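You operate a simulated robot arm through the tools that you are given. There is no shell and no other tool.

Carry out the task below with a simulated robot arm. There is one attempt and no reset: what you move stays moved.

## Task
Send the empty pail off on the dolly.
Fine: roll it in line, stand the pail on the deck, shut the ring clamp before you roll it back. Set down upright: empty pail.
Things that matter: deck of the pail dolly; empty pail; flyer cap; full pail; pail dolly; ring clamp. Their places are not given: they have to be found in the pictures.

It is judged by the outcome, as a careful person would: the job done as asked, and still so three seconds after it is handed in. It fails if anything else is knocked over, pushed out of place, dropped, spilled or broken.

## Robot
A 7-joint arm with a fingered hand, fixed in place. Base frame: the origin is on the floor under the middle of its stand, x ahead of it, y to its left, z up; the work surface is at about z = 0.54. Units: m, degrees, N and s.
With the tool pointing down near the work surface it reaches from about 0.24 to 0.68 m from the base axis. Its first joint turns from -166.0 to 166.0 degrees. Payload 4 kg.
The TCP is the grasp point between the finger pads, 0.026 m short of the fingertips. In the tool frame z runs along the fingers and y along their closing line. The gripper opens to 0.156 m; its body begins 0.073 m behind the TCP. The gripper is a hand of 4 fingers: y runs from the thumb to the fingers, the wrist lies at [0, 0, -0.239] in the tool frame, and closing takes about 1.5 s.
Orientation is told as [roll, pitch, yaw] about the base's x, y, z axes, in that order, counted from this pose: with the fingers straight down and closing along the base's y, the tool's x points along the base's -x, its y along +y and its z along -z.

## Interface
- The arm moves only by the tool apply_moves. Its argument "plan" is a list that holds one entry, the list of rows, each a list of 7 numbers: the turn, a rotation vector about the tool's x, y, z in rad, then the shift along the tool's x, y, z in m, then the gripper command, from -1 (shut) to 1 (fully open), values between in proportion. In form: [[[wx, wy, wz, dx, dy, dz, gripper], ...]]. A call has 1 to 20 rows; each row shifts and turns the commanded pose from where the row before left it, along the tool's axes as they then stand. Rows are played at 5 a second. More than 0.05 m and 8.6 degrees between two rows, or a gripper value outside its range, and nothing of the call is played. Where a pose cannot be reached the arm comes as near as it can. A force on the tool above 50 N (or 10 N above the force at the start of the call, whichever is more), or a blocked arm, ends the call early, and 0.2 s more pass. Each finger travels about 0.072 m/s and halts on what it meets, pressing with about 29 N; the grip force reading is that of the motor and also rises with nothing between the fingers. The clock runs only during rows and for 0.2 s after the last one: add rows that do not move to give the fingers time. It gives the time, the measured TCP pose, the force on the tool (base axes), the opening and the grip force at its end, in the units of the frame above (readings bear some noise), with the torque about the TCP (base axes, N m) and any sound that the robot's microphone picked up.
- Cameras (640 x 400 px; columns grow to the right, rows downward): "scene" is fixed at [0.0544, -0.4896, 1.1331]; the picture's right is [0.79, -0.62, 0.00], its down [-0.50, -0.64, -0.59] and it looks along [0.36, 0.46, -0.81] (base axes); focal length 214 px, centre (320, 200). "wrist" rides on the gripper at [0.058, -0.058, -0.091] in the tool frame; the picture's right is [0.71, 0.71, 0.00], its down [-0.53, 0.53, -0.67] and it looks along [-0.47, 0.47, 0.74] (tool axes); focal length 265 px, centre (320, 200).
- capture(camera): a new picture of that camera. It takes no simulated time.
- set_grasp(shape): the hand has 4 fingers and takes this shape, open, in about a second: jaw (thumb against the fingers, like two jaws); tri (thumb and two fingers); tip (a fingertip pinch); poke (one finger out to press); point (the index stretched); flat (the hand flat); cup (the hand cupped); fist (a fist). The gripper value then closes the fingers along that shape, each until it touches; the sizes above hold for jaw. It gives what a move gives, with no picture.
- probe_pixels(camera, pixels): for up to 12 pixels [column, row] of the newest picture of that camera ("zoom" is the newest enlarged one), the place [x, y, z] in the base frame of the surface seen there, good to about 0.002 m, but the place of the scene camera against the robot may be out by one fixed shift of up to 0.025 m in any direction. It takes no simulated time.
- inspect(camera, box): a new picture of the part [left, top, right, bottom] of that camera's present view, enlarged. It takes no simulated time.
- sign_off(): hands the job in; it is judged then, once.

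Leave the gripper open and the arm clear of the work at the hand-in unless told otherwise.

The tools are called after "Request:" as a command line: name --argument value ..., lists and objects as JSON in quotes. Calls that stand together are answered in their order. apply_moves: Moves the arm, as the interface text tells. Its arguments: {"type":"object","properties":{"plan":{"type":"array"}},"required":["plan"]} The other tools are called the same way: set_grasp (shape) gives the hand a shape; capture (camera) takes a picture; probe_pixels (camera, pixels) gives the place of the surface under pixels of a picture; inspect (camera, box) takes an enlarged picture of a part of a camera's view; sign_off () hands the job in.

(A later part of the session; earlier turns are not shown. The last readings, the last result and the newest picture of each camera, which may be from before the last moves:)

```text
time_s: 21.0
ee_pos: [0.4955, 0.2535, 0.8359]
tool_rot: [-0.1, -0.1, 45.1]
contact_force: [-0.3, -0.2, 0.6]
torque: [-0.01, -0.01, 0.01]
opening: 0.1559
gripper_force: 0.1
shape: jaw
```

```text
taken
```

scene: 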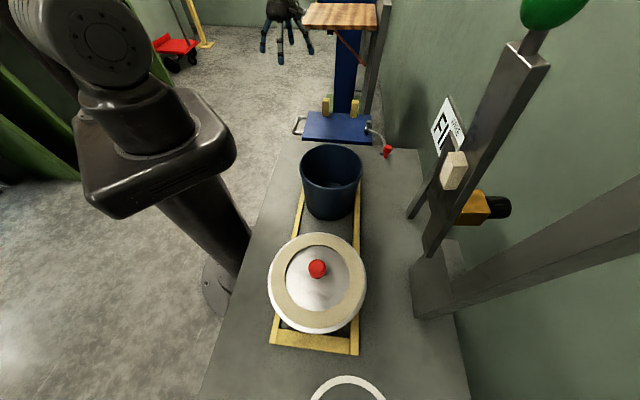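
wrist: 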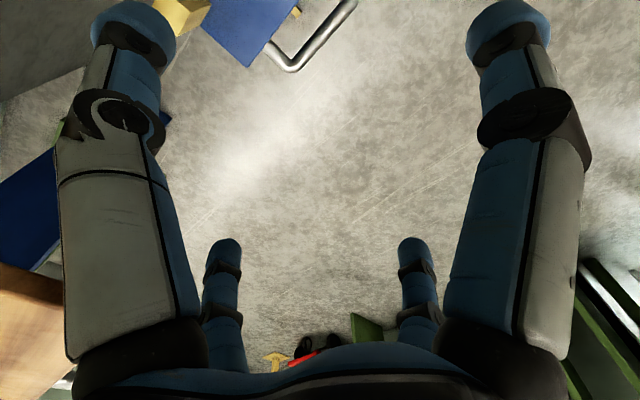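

The arm topped out at z≈0.836, which is fine. The dolly stayed put and nothing else moved. The rim is wider than the hand's opening, so I plan to go inside the pail and spread the digits against its inner wall, a centred and level hold. First I'm moving above the pail centre with the digits drawn in.

Request:
apply_moves --plan '[[[0, 0, 0, 0.0391, -0.01845, 0.001, 0.5], [0, 0, 0, 0.0391, -0.01845, 0.001, 0.0], [0, 0, 0, 0.0391, -0.01845, 0.001, -0.3], [0, 0, 0, 0.0391, -0.01845, 0.001, -0.3], [0, 0, 0, 0.0391, -0.01845, 0.001, -0.3], [0, 0, 0, 0.0391, -0.01845, 0.001, -0.3], [0, 0, 0, 0.0391, -0.01845, 0.001, -0.3], [0, 0, 0, 0.0391, -0.01845, 0.001, -0.3], [0, 0, 0, 0.0391, -0.01845, 0.001, -0.3], [0, 0, 0, 0.0391, -0.01845, 0.001, -0.3], [0, 0, 0, 0.0391, -0.01845, 0.001, -0.3], [0, 0, 0, 0, 0, 0, -0.3], [0, 0, 0, 0, 0, 0, -0.3]]]'

Request:
capture --camera "wrist"

Request:
capture --camera "scene"

```text
time_s: 23.8
ee_pos: [0.3329, -0.194, 0.8237]
tool_rot: [0.0, 0.0, 45.0]
contact_force: [0.2, 0.8, -1.3]
torque: [-0.04, 0.02, 0.0]
opening: 0.0551
gripper_force: 0.0
shape: jaw
```

```text
taken
```

wrist: 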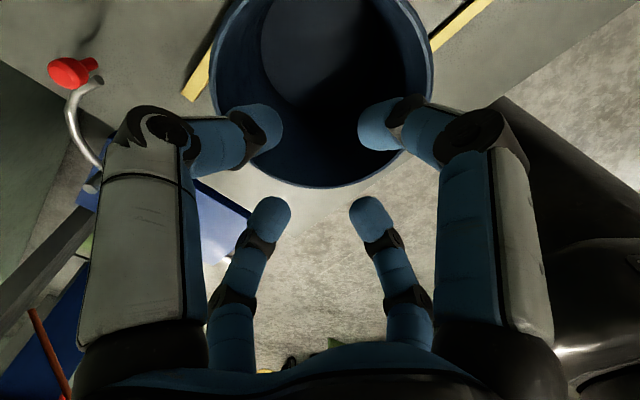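

```text
taken
```

scene: 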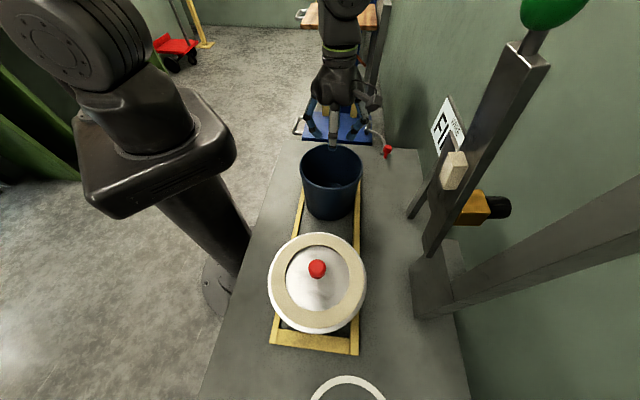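

The pail opening is right ahead below the hand. Probing rim points, inside wall and bottom to refine its centre and taper.

Request:
probe_pixels --camera "wrist" --pixels '[[322, 187], [290, 182], [360, 182], [222, 80], [218, 40], [430, 60], [430, 90], [420, 30], [340, 60], [300, 60], [320, 20], [340, 140]]'

Request:
inspect --camera "wrist" --box '[180, 0, 460, 200]'

```text
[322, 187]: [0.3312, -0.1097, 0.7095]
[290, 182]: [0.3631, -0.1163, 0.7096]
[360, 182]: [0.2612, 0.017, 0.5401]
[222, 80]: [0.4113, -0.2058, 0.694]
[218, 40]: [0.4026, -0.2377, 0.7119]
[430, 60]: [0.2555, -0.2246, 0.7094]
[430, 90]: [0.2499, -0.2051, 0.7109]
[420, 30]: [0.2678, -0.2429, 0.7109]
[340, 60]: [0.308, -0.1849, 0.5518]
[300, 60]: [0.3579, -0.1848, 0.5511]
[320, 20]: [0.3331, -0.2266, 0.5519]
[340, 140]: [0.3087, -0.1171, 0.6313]
```

```text
2.00 times, centred on (320, 100) of wrist
```

zoom: 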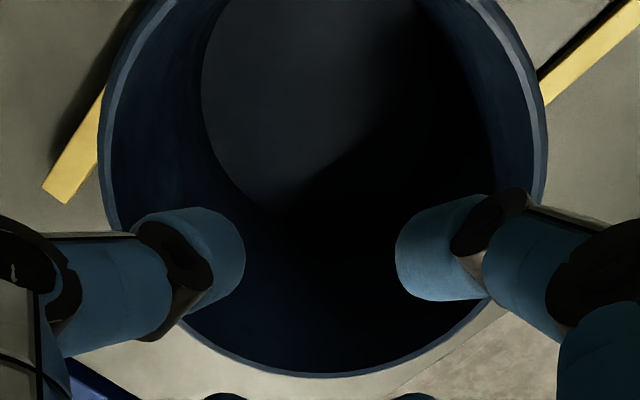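

Centre confirmed at (0.332,-0.193), with an inner wall radius of about 0.08. The hand is 1 mm off centre. I'm lowering into the pail to z≈0.655 with digits drawn in; the pail floor is at 0.55, so the tips stay well above it.

Request:
apply_moves --plan '[[[0, 0, 0, 0, 0.0005, 0.04, -0.3], [0, 0, 0, 0, 0.0005, 0.045, -0.3], [0, 0, 0, 0, 0, 0.045, -0.3], [0, 0, 0, 0, 0, 0.039, -0.3], [0, 0, 0, 0, 0, 0, -0.3]]]'

Request:
capture --camera "wrist"

Request:
inspect --camera "scene" --box '[270, 60, 430, 240]'

```text
time_s: 25.0
ee_pos: [0.3327, -0.1919, 0.6536]
tool_rot: [-0.1, 0.0, 45.1]
contact_force: [-0.6, -0.3, -0.7]
torque: [0.02, -0.02, 0.0]
opening: 0.0551
gripper_force: 0.1
shape: jaw
```

```text
taken
```

wrist: 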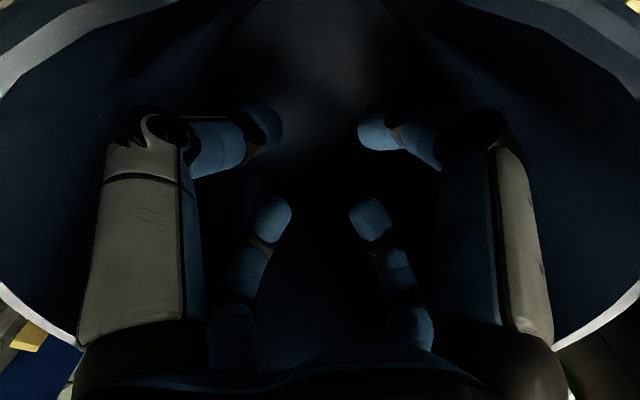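

```text
2.22 times, centred on (350, 150) of scene
```

zoom: 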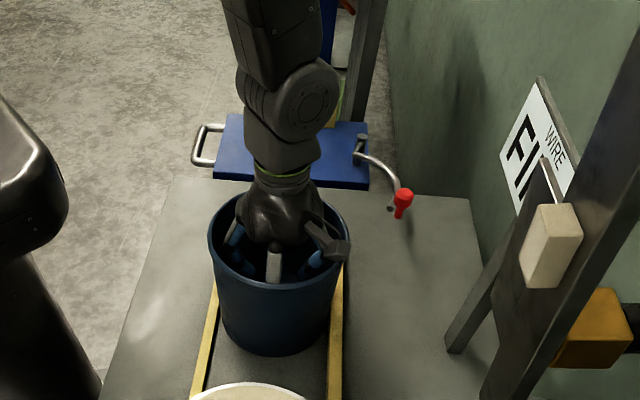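

The hand is centred in the pail with no contact. Opening the digits gradually until they press on the inner wall.

Request:
apply_moves --plan '[[[0, 0, 0, 0, 0, 0, 0.0], [0, 0, 0, 0, 0, 0, 0.2], [0, 0, 0, 0, 0, 0, 0.4], [0, 0, 0, 0, 0, 0, 0.6], [0, 0, 0, 0, 0, 0, 0.8], [0, 0, 0, 0, 0, 0, 1], [0, 0, 0, 0, 0, 0, 1], [0, 0, 0, 0, 0, 0, 1]]]'

Request:
capture --camera "wrist"

Request:
inspect --camera "scene" --box '[270, 60, 430, 240]'

```text
time_s: 26.8
ee_pos: [0.3331, -0.1928, 0.6537]
tool_rot: [0.0, 0.1, 45.0]
contact_force: [-2.0, 1.3, 17.0]
torque: [0.2, 0.17, -0.01]
opening: 0.1526
gripper_force: 0.1
shape: jaw
```

```text
taken
```

wrist: 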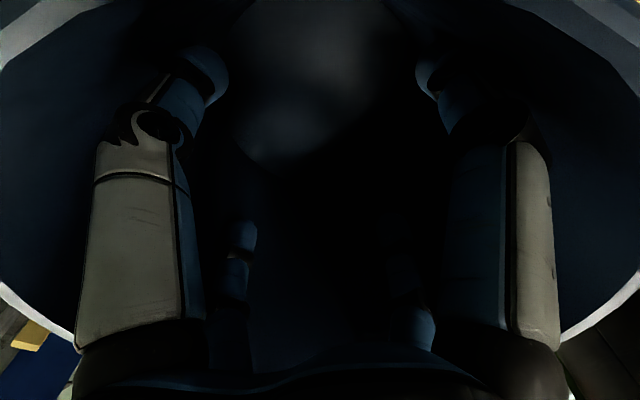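

```text
2.22 times, centred on (350, 150) of scene
```

zoom: 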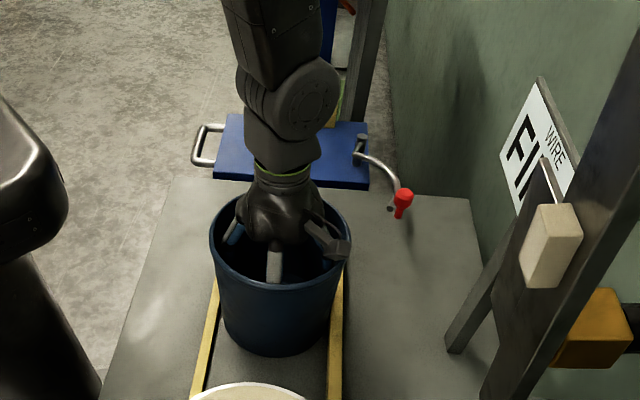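

The digits now press outward on the wall (tool sees 17 N upward from the taper). Testing with a slow 0.02 m lift.

Request:
apply_moves --plan '[[[0, 0, 0, 0, 0, -0.004, 1], [0, 0, 0, 0, 0, -0.004, 1], [0, 0, 0, 0, 0, -0.004, 1], [0, 0, 0, 0, 0, -0.004, 1], [0, 0, 0, 0, 0, -0.004, 1], [0, 0, 0, 0, 0, 0, 1], [0, 0, 0, 0, 0, 0, 1]]]'

Request:
capture --camera "wrist"

Request:
inspect --camera "scene" --box '[270, 60, 430, 240]'

```text
time_s: 28.4
ee_pos: [0.3356, -0.1946, 0.6742]
tool_rot: [-0.1, 0.0, 45.1]
contact_force: [-1.1, 1.7, -4.1]
torque: [0.07, 0.1, -0.05]
opening: 0.1532
gripper_force: 0.1
shape: jaw
```

```text
taken
```

wrist: 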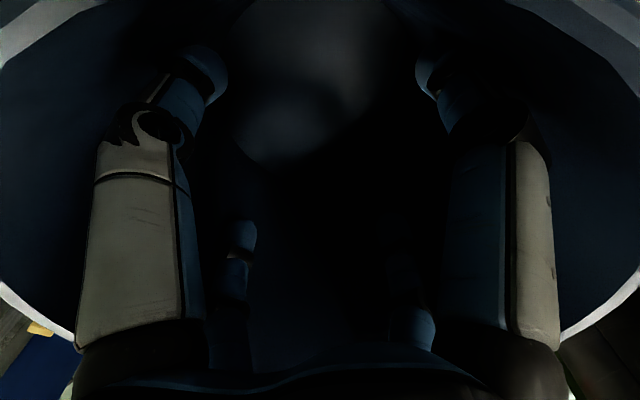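

```text
2.22 times, centred on (350, 150) of scene
```

zoom: 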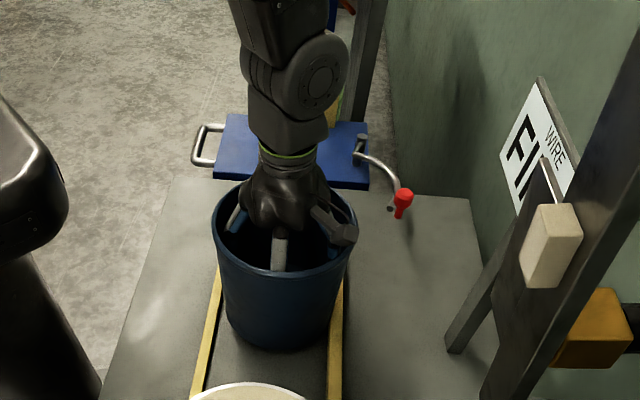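

The pail lifted cleanly with the hand (about 4 N, level). I'm raising it 0.04 m more so its base clears the 0.025 m rails.

Request:
apply_moves --plan '[[[0, 0, 0, 0, 0, -0.008, 1], [0, 0, 0, 0, 0, -0.012, 1], [0, 0, 0, 0, 0, -0.012, 1], [0, 0, 0, 0, 0, -0.008, 1], [0, 0, 0, 0, 0, 0, 1], [0, 0, 0, 0, 0, 0, 1]]]'

Request:
capture --camera "scene"

Request:
capture --camera "wrist"

```text
time_s: 29.8
ee_pos: [0.3347, -0.192, 0.7147]
tool_rot: [-0.1, 0.0, 45.0]
contact_force: [-0.6, 0.8, -4.2]
torque: [0.02, 0.0, 0.01]
opening: 0.1532
gripper_force: 0.1
shape: jaw
```

```text
taken
```

scene: 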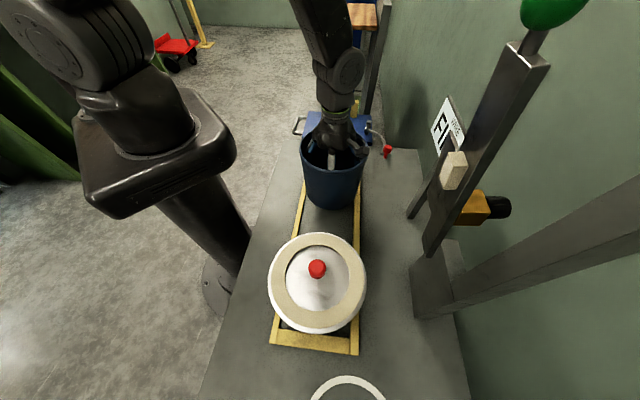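

```text
taken
```

wrist: 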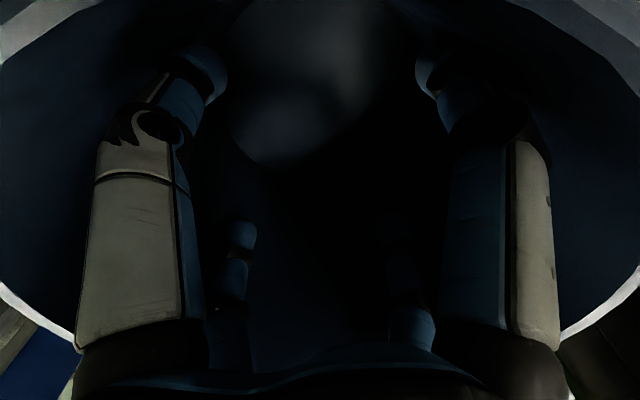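

It's held steadily, level, 4.2 N. I'm carrying it along the lane direction (+u) slowly, the first 0.28 m.

Request:
apply_moves --plan '[[[0, 0, 0, -0.008, 0, 0, 1], [0, 0, 0, -0.016, 0, 0, 1], [0, 0, 0, -0.024, 0, 0, 1], [0, 0, 0, -0.028, 0, 0, 1], [0, 0, 0, -0.028, 0, 0, 1], [0, 0, 0, -0.028, 0, 0, 1], [0, 0, 0, -0.028, 0, 0, 1], [0, 0, 0, -0.028, 0, 0, 1], [0, 0, 0, -0.028, 0, 0, 1], [0, 0, 0, -0.024, 0, 0, 1], [0, 0, 0, -0.02, 0, 0, 1], [0, 0, 0, -0.012, 0, 0, 1], [0, 0, 0, -0.008, 0, 0, 1], [0, 0, 0, 0, 0, 0, 1], [0, 0, 0, 0, 0, 0, 1]]]'

Request:
capture --camera "scene"

Request:
capture --camera "wrist"

```text
time_s: 33.0
ee_pos: [0.5322, 0.0053, 0.7125]
tool_rot: [0.0, -0.1, 45.1]
contact_force: [0.9, 0.2, -4.6]
torque: [0.03, 0.01, -0.02]
opening: 0.1532
gripper_force: 0.1
shape: jaw
```

```text
taken
```

scene: 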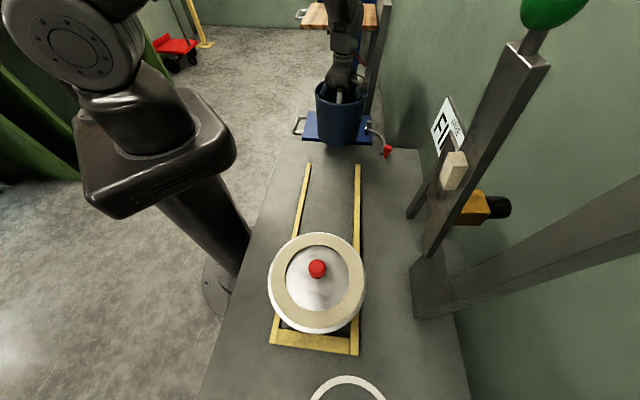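

```text
taken
```

wrist: 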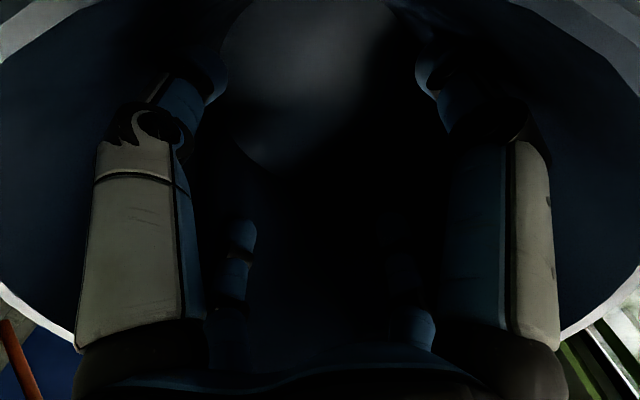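

The pail is hanging well. With the lane now empty, I'm checking the deck's line-up against the rails once more in an enlarged scene view.

Request:
inspect --camera "scene" --box '[280, 80, 420, 220]'

Request:
probe_pixels --camera "scene" --pixels '[[309, 164], [305, 180], [358, 167], [358, 180], [359, 200], [300, 205], [307, 137], [371, 140], [309, 113], [325, 113]]'

```text
2.86 times, centred on (350, 150) of scene
```

zoom: 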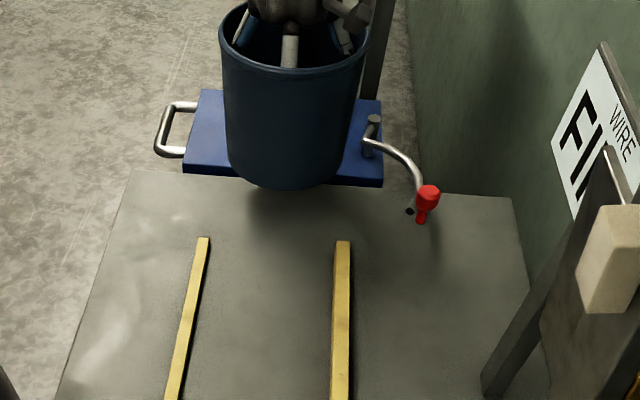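

```text
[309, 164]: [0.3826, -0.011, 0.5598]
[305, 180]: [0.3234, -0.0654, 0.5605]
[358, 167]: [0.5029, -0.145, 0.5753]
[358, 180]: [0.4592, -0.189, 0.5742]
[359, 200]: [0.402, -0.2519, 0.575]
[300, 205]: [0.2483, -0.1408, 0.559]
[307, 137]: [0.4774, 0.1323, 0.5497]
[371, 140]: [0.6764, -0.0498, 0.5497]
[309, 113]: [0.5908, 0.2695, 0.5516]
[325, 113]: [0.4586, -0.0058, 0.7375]
```

The deck centre and rail centre agree (both v≈-0.368 in this view), so the dolly is in line. I'm carrying the pail the last 0.142 m over the deck to u≈0.522, just short of the two yellow stops.

Request:
apply_moves --plan '[[[0, 0, 0, -0.008, 0, 0, 1], [0, 0, 0, -0.016, 0, 0, 1], [0, 0, 0, -0.022, 0, 0, 1], [0, 0, 0, -0.024, 0, 0, 1], [0, 0, 0, -0.024, 0, 0, 1], [0, 0, 0, -0.02, 0, 0, 1], [0, 0, 0, -0.014, 0, 0, 1], [0, 0, 0, -0.009, 0, 0, 1], [0, 0, 0, -0.005, 0, 0, 1], [0, 0, 0, 0, 0, 0, 1], [0, 0, 0, 0, 0, 0, 1]]]'

Request:
inspect --camera "scene" --box '[280, 60, 420, 180]'

Request:
capture --camera "wrist"

```text
time_s: 35.4
ee_pos: [0.635, 0.1038, 0.7146]
tool_rot: [0.0, -0.1, 45.0]
contact_force: [0.0, -0.1, -3.7]
torque: [0.01, 0.02, -0.01]
opening: 0.1533
gripper_force: 0.1
shape: jaw
```

```text
3.33 times, centred on (350, 120) of scene
```

zoom: 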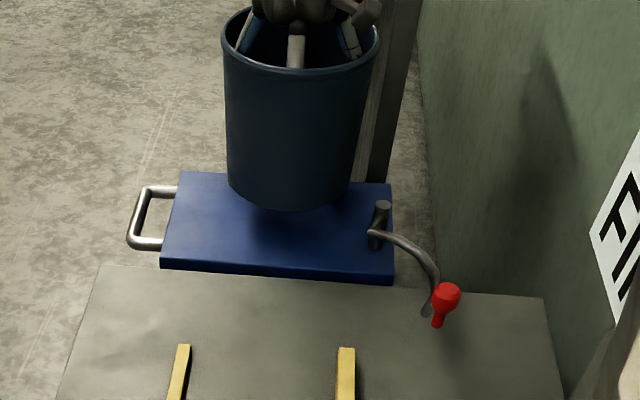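

```text
taken
```

wrist: 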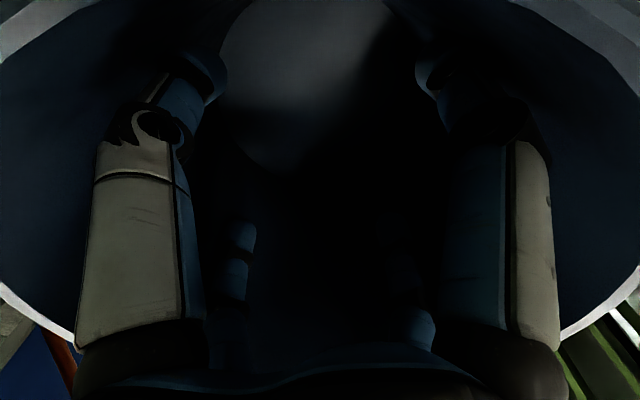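

Hand reads u≈0.522, v≈-0.375. Verifying the pail's own position over the deck by probing its rim.

Request:
probe_pixels --camera "zoom" --pixels '[[300, 71], [250, 60], [350, 63], [224, 40], [377, 42], [270, 66], [330, 68], [240, 180], [290, 208], [335, 195], [182, 175], [162, 262]]'

```text
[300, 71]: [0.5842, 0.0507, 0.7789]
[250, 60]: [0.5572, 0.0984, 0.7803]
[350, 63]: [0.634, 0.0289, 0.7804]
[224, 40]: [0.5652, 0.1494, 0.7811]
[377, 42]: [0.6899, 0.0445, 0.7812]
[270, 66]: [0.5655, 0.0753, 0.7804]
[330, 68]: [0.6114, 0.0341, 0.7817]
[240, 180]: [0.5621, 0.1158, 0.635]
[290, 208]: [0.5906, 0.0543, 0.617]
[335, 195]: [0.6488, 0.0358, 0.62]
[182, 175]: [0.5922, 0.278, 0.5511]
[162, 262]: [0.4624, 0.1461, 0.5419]
```

The pail's centre is about 5 mm to the right of the deck centre and correct lengthwise. I'm shifting it 5 mm left, then lowering about 0.055 m, nearly to the deck.

Request:
apply_moves --plan '[[[0, 0, 0, 0, 0.0025, 0, 1], [0, 0, 0, 0, 0.0025, 0.004, 1], [0, 0, 0, 0, 0, 0.01, 1], [0, 0, 0, 0, 0, 0.012, 1], [0, 0, 0, 0, 0, 0.012, 1], [0, 0, 0, 0, 0, 0.01, 1], [0, 0, 0, 0, 0, 0.006, 1], [0, 0, 0, 0, 0, 0, 1], [0, 0, 0, 0, 0, 0, 1]]]'

Request:
inspect --camera "scene" --box '[280, 60, 420, 180]'

```text
time_s: 37.4
ee_pos: [0.6311, 0.1067, 0.66]
tool_rot: [0.0, 0.0, 45.0]
contact_force: [-0.5, -0.8, -4.9]
torque: [0.01, -0.04, 0.0]
opening: 0.1533
gripper_force: 0.1
shape: jaw
```

```text
3.33 times, centred on (350, 120) of scene
```

zoom: 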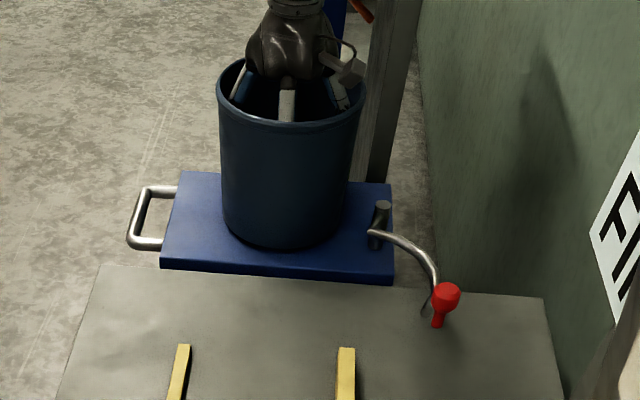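

The pail hangs just over the deck with no contact yet (still about 4.5 N, its own weight). I'm lowering in 2 mm steps until the deck takes the weight.

Request:
apply_moves --plan '[[[0, 0, 0, 0, 0, 0.002, 1], [0, 0, 0, 0, 0, 0.002, 1], [0, 0, 0, 0, 0, 0.002, 1], [0, 0, 0, 0, 0, 0, 1]]]'

```text
time_s: 38.4
ee_pos: [0.6295, 0.1063, 0.6549]
tool_rot: [-0.1, 0.1, 45.0]
contact_force: [-1.0, -1.2, -1.5]
torque: [0.07, 0.13, 0.05]
opening: 0.1532
gripper_force: 0.1
shape: jaw
```

The load dropped to 1.5 N, so the pail is touching the deck. One more millimetre, then I'll draw the digits in slowly to let it stand.

Request:
apply_moves --plan '[[[0, 0, 0, 0, 0, 0.0015, 1], [0, 0, 0, 0, 0, 0, 1], [0, 0, 0, 0, 0, 0, 0.7], [0, 0, 0, 0, 0, 0, 0.4], [0, 0, 0, 0, 0, 0, 0.1], [0, 0, 0, 0, 0, 0, -0.2], [0, 0, 0, 0, 0, 0, -0.3], [0, 0, 0, 0, 0, 0, -0.3], [0, 0, 0, 0, 0, 0, -0.3]]]'

Request:
capture --camera "wrist"

Request:
inspect --camera "scene" --box '[280, 60, 420, 180]'

```text
time_s: 40.4
ee_pos: [0.629, 0.1067, 0.653]
tool_rot: [-0.1, 0.1, 44.9]
contact_force: [-0.3, 0.2, -0.6]
torque: [0.02, 0.01, -0.01]
opening: 0.0202
gripper_force: 24.8
shape: jaw
```

```text
taken
```

wrist: 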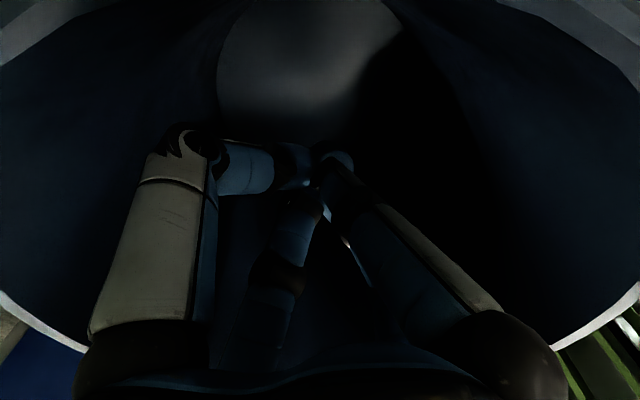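

```text
3.33 times, centred on (350, 120) of scene
```

zoom: 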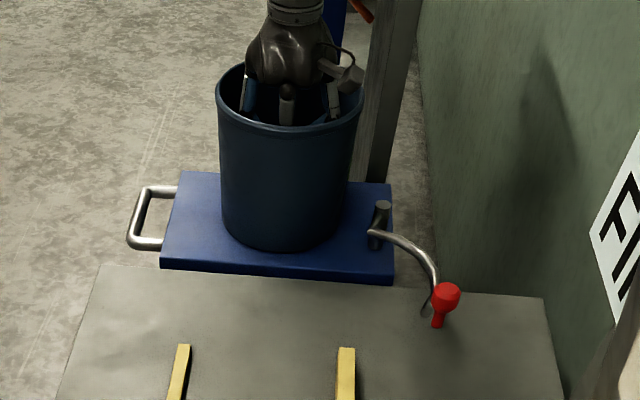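

The pail stands on the deck and the digits are off its wall, with forces about zero. I'm rising slowly out of the pail, watching for reach limits.

Request:
apply_moves --plan '[[[0, 0, 0, 0, 0, -0.01, -0.3], [0, 0, 0, 0, 0, -0.02, -0.3], [0, 0, 0, 0, 0, -0.02, -0.3], [0, 0, 0, 0, 0, -0.01, -0.3], [0, 0, 0, 0, 0, 0, -0.3]]]'

Request:
inspect --camera "scene" --box '[280, 40, 420, 180]'

Request:
capture --camera "wrist"

```text
time_s: 41.6
ee_pos: [0.6293, 0.1068, 0.7134]
tool_rot: [-0.1, 0.0, 45.1]
contact_force: [0.0, -0.8, -0.4]
torque: [0.01, 0.0, -0.03]
opening: 0.0189
gripper_force: 28.8
shape: jaw
```

```text
2.86 times, centred on (350, 110) of scene
```

zoom: 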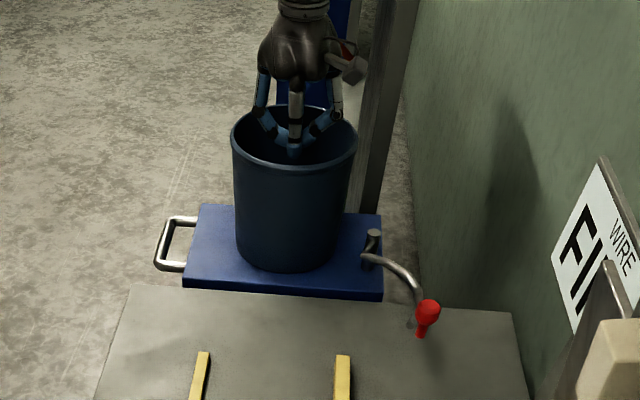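

```text
taken
```

wrist: 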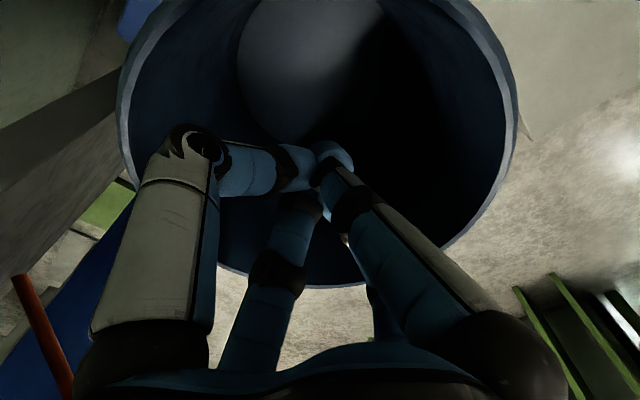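

The pail stayed upright on the deck. Fingertips are about 0.02 m below the rim, so I'm continuing up in small steps.

Request:
apply_moves --plan '[[[0, 0, 0, 0, 0, -0.01, -0.3], [0, 0, 0, 0, 0, -0.01, -0.3], [0, 0, 0, 0, 0, -0.01, -0.3], [0, 0, 0, 0, 0, -0.01, -0.3], [0, 0, 0, 0, 0, 0, -0.3]]]'

Request:
capture --camera "wrist"

```text
time_s: 42.8
ee_pos: [0.6306, 0.1071, 0.7334]
tool_rot: [-0.1, 0.0, 45.0]
contact_force: [-0.3, -0.1, -0.5]
torque: [0.0, 0.02, 0.02]
opening: 0.0187
gripper_force: 29.3
shape: jaw
out of reach, approached as far as the arm can: row 3, 4
```

```text
taken
```

wrist: 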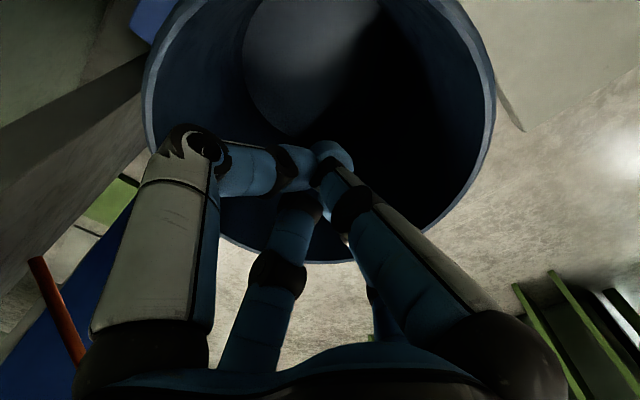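

The arm tops out here at z≈0.733, with fingertips about level with the rim. There is 0.08 m of room inside, so I'm easing back toward the base (-x) by about 0.045 m within the opening, which frees reach, and then rising.

Request:
apply_moves --plan '[[[0, 0, 0, 0.007, 0.007, 0, -0.3], [0, 0, 0, 0.007, 0.007, 0, -0.3], [0, 0, 0, 0.007, 0.007, -0.004, -0.3], [0, 0, 0, 0.007, 0.007, -0.006, -0.3], [0, 0, 0, 0, 0, -0.008, -0.3], [0, 0, 0, 0, 0, -0.008, -0.3], [0, 0, 0, 0, 0, 0, -0.3]]]'

Request:
capture --camera "wrist"

Request:
inspect --camera "scene" --box '[280, 40, 420, 180]'

```text
time_s: 44.4
ee_pos: [0.5894, 0.107, 0.7594]
tool_rot: [0.0, 0.0, 44.9]
contact_force: [0.0, 0.7, -0.7]
torque: [-0.01, -0.06, 0.0]
opening: 0.0188
gripper_force: 29.5
shape: jaw
```

```text
taken
```

wrist: 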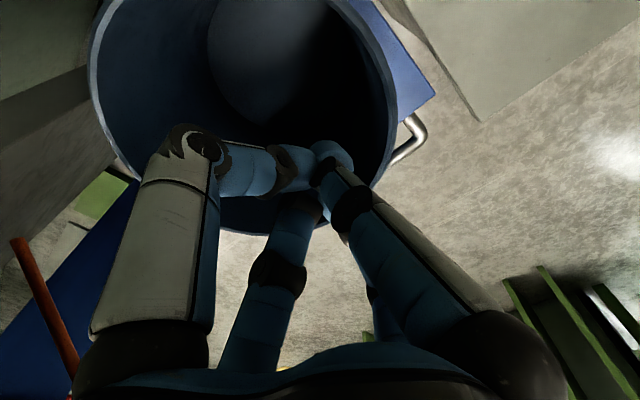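

```text
2.86 times, centred on (350, 110) of scene
```

zoom: 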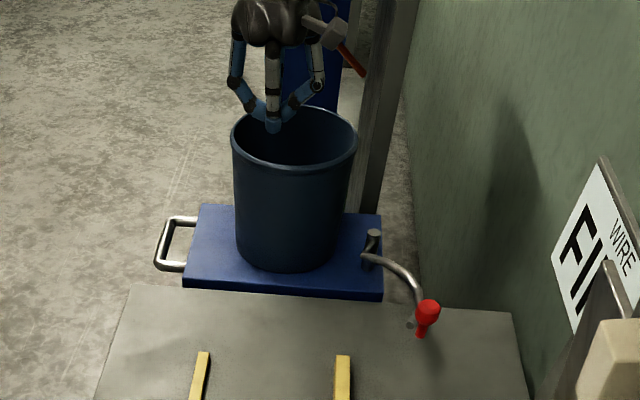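

The hand is clear above the rim (tips about 0.733) and the pail is standing. Next is the ring clamp. I'm backing off along -u over the empty lane and up, to try a one-finger shape for pushing the red knob round.

Request:
apply_moves --plan '[[[0, 0, 0, 0, 0, -0.015, -0.3], [0, 0, 0, 0.03, 0, -0.01, -0.3], [0, 0, 0, 0.045, 0.002, -0.01, -0.3], [0, 0, 0, 0.045, 0.002, 0, -0.3], [0, 0, 0, 0.045, 0.002, 0, -0.3], [0, 0, 0, 0.045, 0.002, 0, -0.3], [0, 0, 0, 0, 0, 0, -0.3]]]'

Request:
set_grasp --shape "poke"

Request:
capture --camera "wrist"

Request:
capture --camera "scene"

Request:
inspect --camera "scene" --box '[280, 0, 440, 170]'

```text
time_s: 46.0
ee_pos: [0.4371, -0.0362, 0.7935]
tool_rot: [-0.1, 0.0, 45.0]
contact_force: [-0.4, 0.2, 0.2]
torque: [-0.04, 0.03, -0.01]
opening: 0.019
gripper_force: 28.9
shape: jaw
```

```text
time_s: 46.9
ee_pos: [0.4377, -0.0356, 0.7934]
tool_rot: [-0.1, 0.0, 45.0]
contact_force: [0.7, 0.4, 0.4]
torque: [-0.03, 0.02, -0.03]
opening: 0.0003
gripper_force: 0.2
shape: poke
```

```text
taken
```

wrist: 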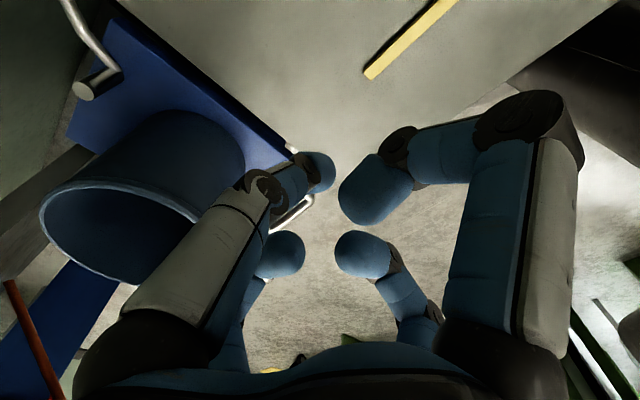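

```text
taken
```

scene: 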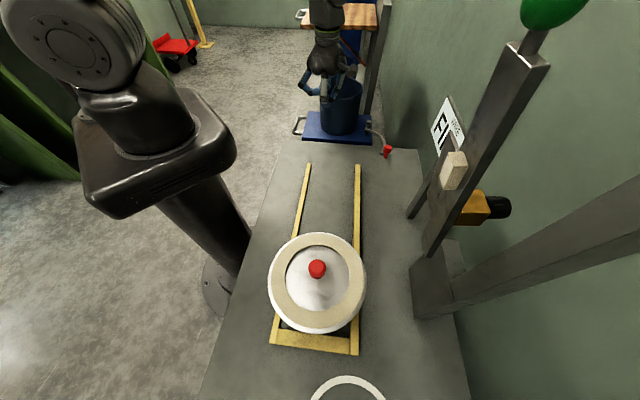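

```text
2.35 times, centred on (360, 85) of scene
```

zoom: 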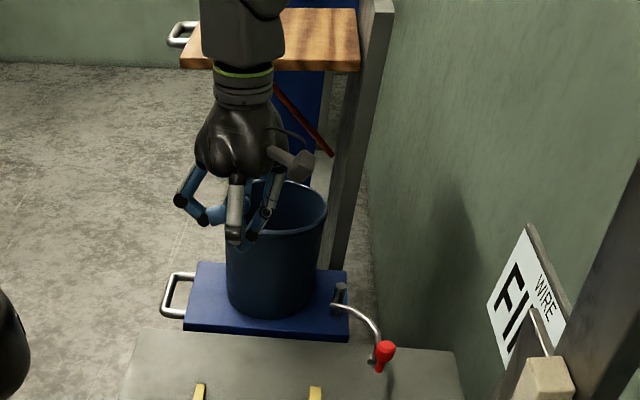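

"Poke" brings the thumb to the centre and curls the others. Probing how far below the others its tip reaches.

Request:
probe_pixels --camera "wrist" --pixels '[[322, 180], [318, 165], [327, 172], [375, 200], [355, 210], [285, 262], [360, 262], [296, 180], [265, 190]]'

Request:
set_grasp --shape "point"

Request:
capture --camera "wrist"

Request:
inspect --camera "scene" --box '[280, 0, 440, 170]'

```text
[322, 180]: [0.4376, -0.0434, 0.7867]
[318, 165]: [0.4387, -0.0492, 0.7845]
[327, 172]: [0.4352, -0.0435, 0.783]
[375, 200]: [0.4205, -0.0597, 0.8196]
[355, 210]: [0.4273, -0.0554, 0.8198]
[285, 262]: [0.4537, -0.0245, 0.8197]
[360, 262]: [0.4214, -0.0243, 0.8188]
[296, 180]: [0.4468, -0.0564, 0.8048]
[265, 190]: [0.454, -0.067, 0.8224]
```

```text
time_s: 47.8
ee_pos: [0.4385, -0.0352, 0.7945]
tool_rot: [-0.2, 0.0, 45.0]
contact_force: [0.0, -0.1, 0.0]
torque: [-0.02, 0.01, -0.01]
opening: 0.1498
gripper_force: 0.1
shape: point
```

```text
taken
```

wrist: 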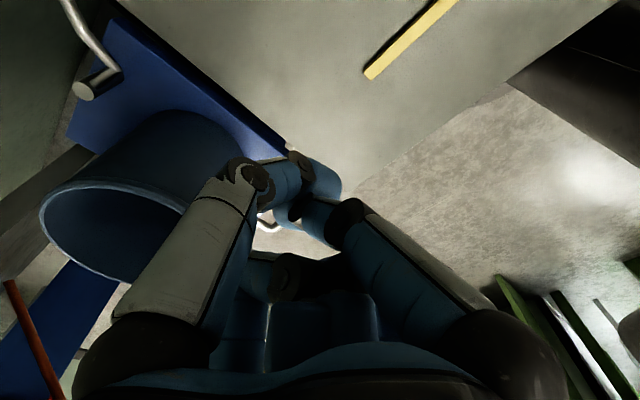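

```text
2.35 times, centred on (360, 85) of scene
```

zoom: 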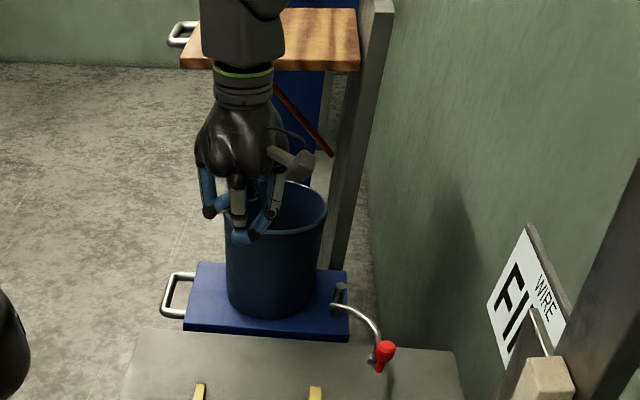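

"Poke" is the better shape: a single finger on the hand's axis, with the others curled about 0.03 m higher. I'll switch back to it. Before moving to the knob's right side, I'm probing the sign, its support, the knob and the clamp arm for clearance.

Request:
set_grasp --shape "poke"

Request:
capture --camera "scene"

Request:
inspect --camera "scene" --box '[350, 90, 510, 230]'

Request:
probe_pixels --camera "scene" --pixels '[[432, 128], [447, 99], [464, 132], [440, 150], [410, 214], [443, 145], [450, 150], [440, 160], [425, 190], [388, 147], [386, 156], [382, 154]]'

Request:
probe_pixels --camera "zoom" --pixels '[[153, 232], [152, 245], [145, 240], [147, 258], [128, 255], [140, 235], [138, 215], [125, 195], [105, 172], [90, 165], [95, 150], [160, 238]]'

```text
time_s: 48.7
ee_pos: [0.4384, -0.035, 0.7938]
tool_rot: [-0.1, 0.1, 45.0]
contact_force: [0.1, 0.3, -0.2]
torque: [0.0, 0.0, 0.01]
opening: 0.0
gripper_force: 0.0
shape: poke
```

```text
taken
```

scene: 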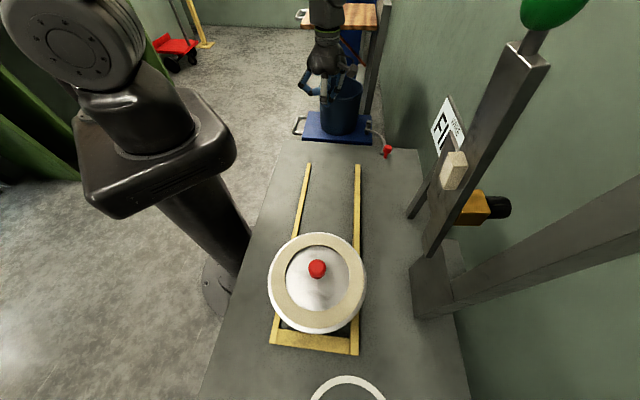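

```text
2.86 times, centred on (430, 160) of scene
```

zoom: 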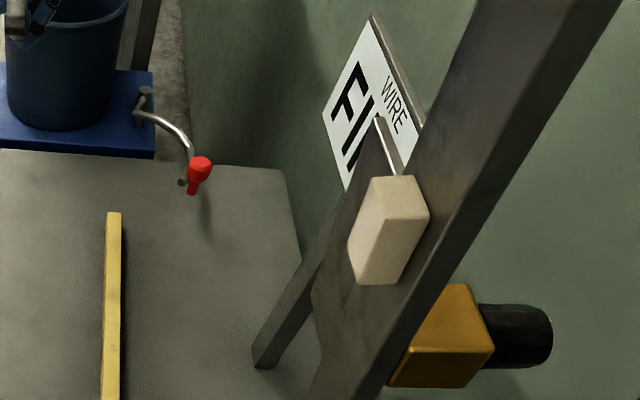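

```text
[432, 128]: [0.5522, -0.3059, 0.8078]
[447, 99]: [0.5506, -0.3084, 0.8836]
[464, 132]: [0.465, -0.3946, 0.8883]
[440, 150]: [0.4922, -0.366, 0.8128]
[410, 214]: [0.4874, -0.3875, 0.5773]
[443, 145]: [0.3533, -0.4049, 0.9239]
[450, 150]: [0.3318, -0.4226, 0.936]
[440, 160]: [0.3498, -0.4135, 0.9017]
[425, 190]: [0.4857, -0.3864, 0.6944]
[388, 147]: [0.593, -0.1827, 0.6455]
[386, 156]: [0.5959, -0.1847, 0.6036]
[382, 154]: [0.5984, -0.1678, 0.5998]
```

```text
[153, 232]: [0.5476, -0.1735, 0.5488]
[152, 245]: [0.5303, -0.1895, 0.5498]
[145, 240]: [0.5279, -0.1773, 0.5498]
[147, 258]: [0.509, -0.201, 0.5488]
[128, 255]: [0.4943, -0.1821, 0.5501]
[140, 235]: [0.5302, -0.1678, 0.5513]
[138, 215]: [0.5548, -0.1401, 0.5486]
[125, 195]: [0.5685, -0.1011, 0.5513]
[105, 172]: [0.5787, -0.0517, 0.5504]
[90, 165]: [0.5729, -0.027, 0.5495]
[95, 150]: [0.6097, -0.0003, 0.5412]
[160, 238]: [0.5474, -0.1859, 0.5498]
```

The sign's near edge is at about u 0.165, v -0.614, z above 0.79. The knob is at about u 0.281, v -0.556, with its top near 0.645. I'm moving toward the knob's left side at z≈0.72 to see it with the wrist camera.

Request:
apply_moves --plan '[[[0, 0, 0, 0, -0.03, 0.015, 0], [0, 0, 0, 0, -0.04, 0.02, 0], [0, 0, 0, 0, -0.04, 0.02, 0], [0, 0, 0, 0, -0.035, 0.019, 0], [0, 0, 0, 0, 0, 0, 0]]]'

Request:
capture --camera "wrist"

Request:
capture --camera "scene"

```text
time_s: 49.9
ee_pos: [0.5411, -0.1413, 0.7193]
tool_rot: [0.0, 0.0, 44.9]
contact_force: [0.2, -0.1, 0.3]
torque: [-0.01, 0.01, -0.01]
opening: 0.075
gripper_force: 0.0
shape: jaw
```

```text
taken
```

wrist: 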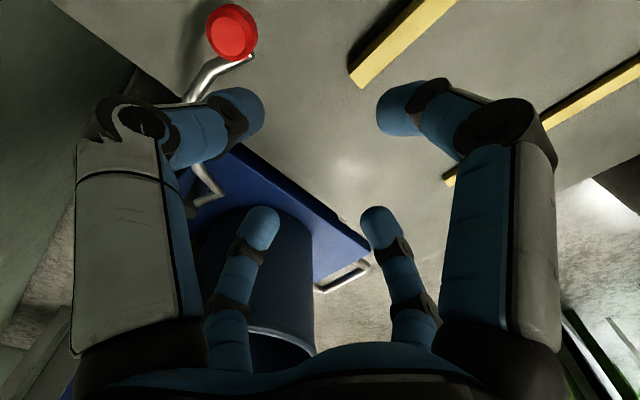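

```text
taken
```

scene: 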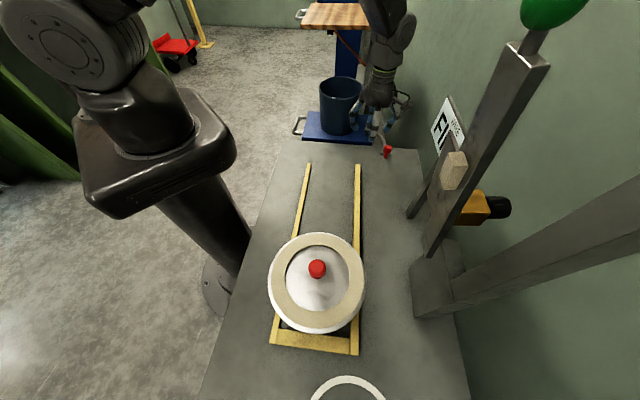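

Sending gripper value 0 took the hand out of "poke" (it reads jaw), so with poke I should send -1. The knob shows at (232,32) in the wrist view. I'm probing it and the arm, then resetting poke.

Request:
probe_pixels --camera "wrist" --pixels '[[232, 32], [215, 35], [250, 38], [235, 12], [232, 52], [248, 57], [215, 70], [195, 95], [205, 175], [215, 192], [188, 205], [270, 330]]'

Request:
set_grasp --shape "poke"

Request:
capture --camera "wrist"

```text
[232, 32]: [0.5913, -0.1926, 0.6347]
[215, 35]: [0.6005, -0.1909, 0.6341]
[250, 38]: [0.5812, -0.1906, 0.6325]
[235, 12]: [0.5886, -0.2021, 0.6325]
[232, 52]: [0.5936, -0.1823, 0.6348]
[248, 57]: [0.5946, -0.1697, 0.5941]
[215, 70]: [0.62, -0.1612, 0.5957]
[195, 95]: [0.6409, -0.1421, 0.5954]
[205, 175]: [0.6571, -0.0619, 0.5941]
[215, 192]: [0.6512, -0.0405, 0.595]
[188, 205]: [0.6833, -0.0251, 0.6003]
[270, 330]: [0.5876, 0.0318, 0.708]
```

```text
time_s: 50.8
ee_pos: [0.5413, -0.1401, 0.7193]
tool_rot: [-0.2, 0.0, 45.0]
contact_force: [-0.1, -0.1, 0.1]
torque: [0.0, -0.01, -0.03]
opening: 0.0
gripper_force: 0.0
shape: poke
```

```text
taken
```

wrist: 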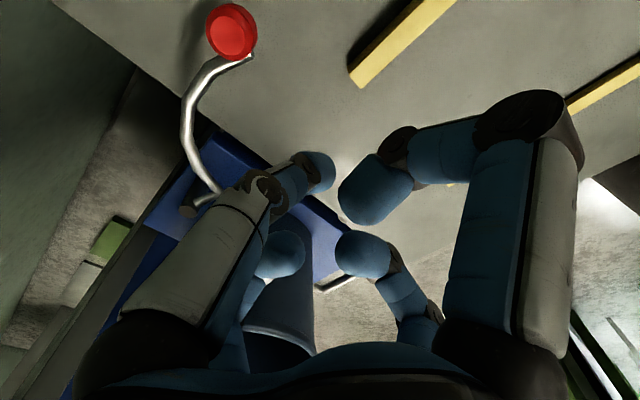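

The knob's flat top is at (0.591,-0.193,0.635), radius about 0.0115. Poke is back: the single finger's tip sits about 0.022 below TCP. I'm dropping to z≈0.685 and crossing above the knob (0.025 m clearance) to its right-hand side, sending -1 to keep the shape.

Request:
apply_moves --plan '[[[0, 0, 0, 0, 0, 0.034, -1], [0, 0, 0, -0.003, -0.03, 0, -1], [0, 0, 0, -0.003, -0.03, 0, -1], [0, 0, 0, -0.002, -0.03, 0, -1], [0, 0, 0, -0.002, -0.023, 0, -1], [0, 0, 0, 0, 0, 0, -1]]]'

Request:
capture --camera "wrist"

Request:
inspect --camera "scene" --box '[340, 60, 480, 180]'

```text
time_s: 52.2
ee_pos: [0.6174, -0.2057, 0.6883]
tool_rot: [-0.2, -0.1, 45.1]
contact_force: [0.0, 0.8, -0.1]
torque: [0.03, -0.04, -0.01]
opening: 0.0
gripper_force: 28.6
shape: jaw
out of reach, approached as far as the arm can: row 5
```

```text
taken
```

wrist: 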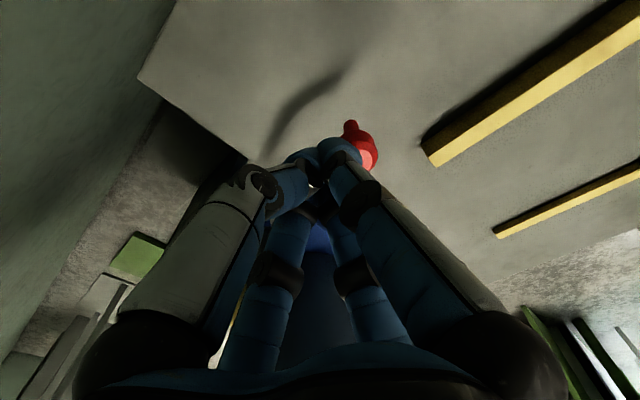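

```text
3.33 times, centred on (410, 120) of scene
```

zoom: 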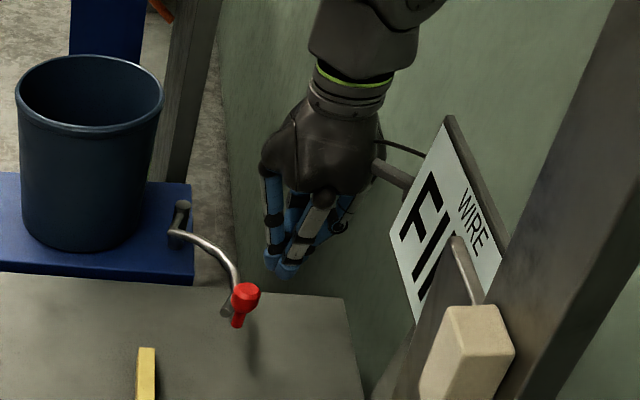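

Any gripper value different from the last one seems to turn poke back into jaw; the hand is now a closed bunch. I'll set poke again and send the same value (-1) with a small straight descent to see if the shape holds.

Request:
set_grasp --shape "poke"

Request:
apply_moves --plan '[[[0, 0, 0, 0, 0, 0.003, -1], [0, 0, 0, 0, 0, 0, -1]]]'

Request:
capture --camera "wrist"

```text
time_s: 53.1
ee_pos: [0.6176, -0.2062, 0.688]
tool_rot: [0.0, -0.1, 45.1]
contact_force: [0.1, -0.3, -1.2]
torque: [-0.02, 0.02, 0.01]
opening: 0.0
gripper_force: 0.1
shape: poke
```

```text
time_s: 53.7
ee_pos: [0.6173, -0.2053, 0.6844]
tool_rot: [0.0, 0.0, 45.0]
contact_force: [0.5, -0.8, 0.0]
torque: [0.01, 0.02, 0.02]
opening: 0.0
gripper_force: 0.0
shape: jaw
```

```text
taken
```

wrist: 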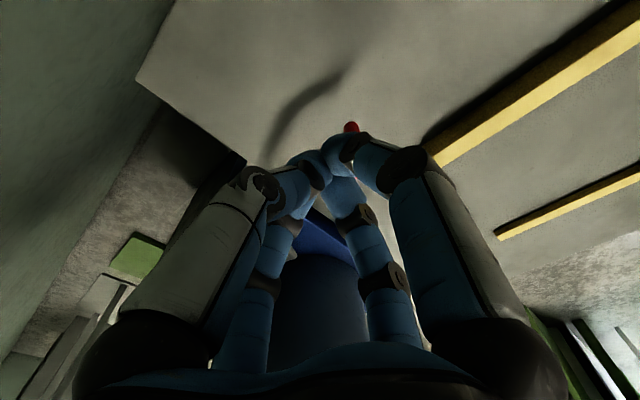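

The shape reverted again. Checking whether +1 ("open") keeps poke, but first probing how far the wall is on the right, since an opening hand would spread.

Request:
probe_pixels --camera "wrist" --pixels '[[60, 100], [120, 40], [30, 200], [140, 78], [355, 128], [350, 145], [110, 130]]'

Request:
probe_pixels --camera "scene" --pixels '[[420, 60], [410, 100], [422, 150], [480, 60], [400, 90]]'

```text
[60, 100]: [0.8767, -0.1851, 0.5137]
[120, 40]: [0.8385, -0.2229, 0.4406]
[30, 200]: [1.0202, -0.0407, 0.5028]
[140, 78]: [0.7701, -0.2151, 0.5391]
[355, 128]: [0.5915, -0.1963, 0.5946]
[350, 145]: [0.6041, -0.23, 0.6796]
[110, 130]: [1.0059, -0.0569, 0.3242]
```

```text
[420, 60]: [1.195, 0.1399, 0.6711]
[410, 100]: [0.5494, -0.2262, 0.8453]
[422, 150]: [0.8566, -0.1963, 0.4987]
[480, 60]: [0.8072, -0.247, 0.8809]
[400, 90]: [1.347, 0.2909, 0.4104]
```

The wall is at v≈-0.75 and the open hand would reach only -0.69, so it is safe. Setting poke and sending +1.

Request:
set_grasp --shape "poke"

Request:
apply_moves --plan '[[[0, 0, 0, 0, 0, 0, 1], [0, 0, 0, 0, 0, 0, 1]]]'

Request:
capture --camera "wrist"

```text
time_s: 54.6
ee_pos: [0.6175, -0.2063, 0.6851]
tool_rot: [-0.1, 0.0, 45.0]
contact_force: [-0.1, -0.3, -0.3]
torque: [0.02, 0.01, -0.03]
opening: 0.0
gripper_force: 0.1
shape: poke
```

```text
time_s: 55.2
ee_pos: [0.6172, -0.2061, 0.6847]
tool_rot: [0.0, -0.1, 45.0]
contact_force: [0.7, -0.1, 0.2]
torque: [-0.01, -0.01, -0.03]
opening: 0.0
gripper_force: 0.1
shape: poke
```

```text
taken
```

wrist: 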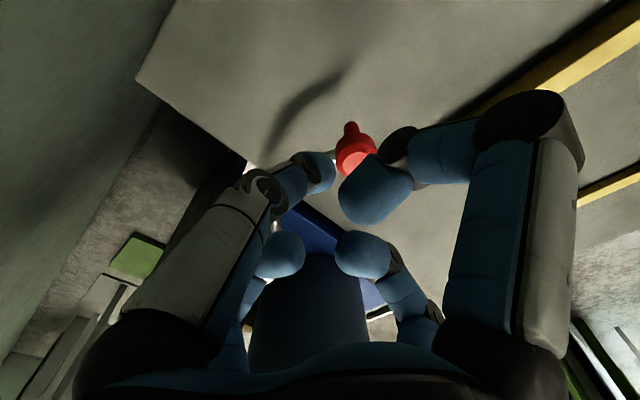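

With +1 the poke shape holds. The finger is 6 mm clear of the knob's side. I'm lowering to z≈0.634 with a small step to the right so the finger stands beside the knob.

Request:
apply_moves --plan '[[[0, 0, 0, 0, -0.004, 0.015, 1], [0, 0, 0, 0, -0.004, 0.015, 1], [0, 0, 0, 0, 0, 0.012, 1], [0, 0, 0, 0, 0, 0.009, 1], [0, 0, 0, 0, 0, 0, 1]]]'

Request:
capture --camera "wrist"

Request:
inspect --camera "scene" --box '[340, 60, 480, 180]'

```text
time_s: 56.4
ee_pos: [0.6255, -0.2101, 0.6333]
tool_rot: [-0.1, -0.1, 45.0]
contact_force: [0.1, 0.5, 0.1]
torque: [-0.03, 0.03, 0.03]
opening: 0.0
gripper_force: 0.2
shape: poke
```

```text
taken
```

wrist: 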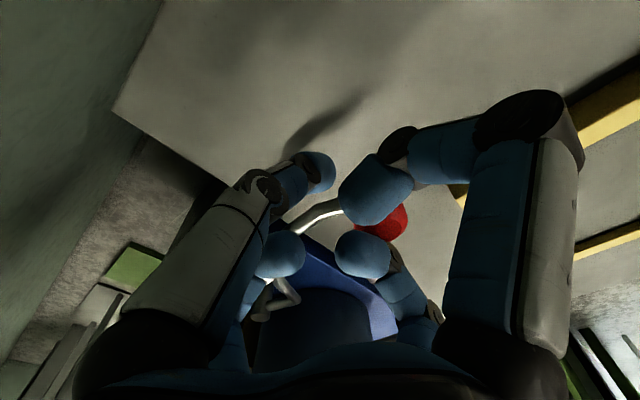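

```text
3.33 times, centred on (410, 120) of scene
```

zoom: 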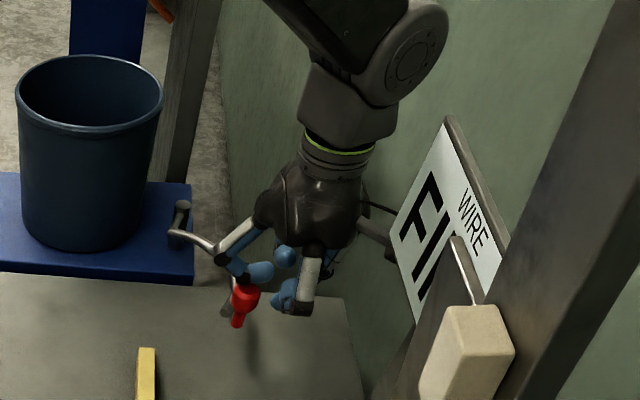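

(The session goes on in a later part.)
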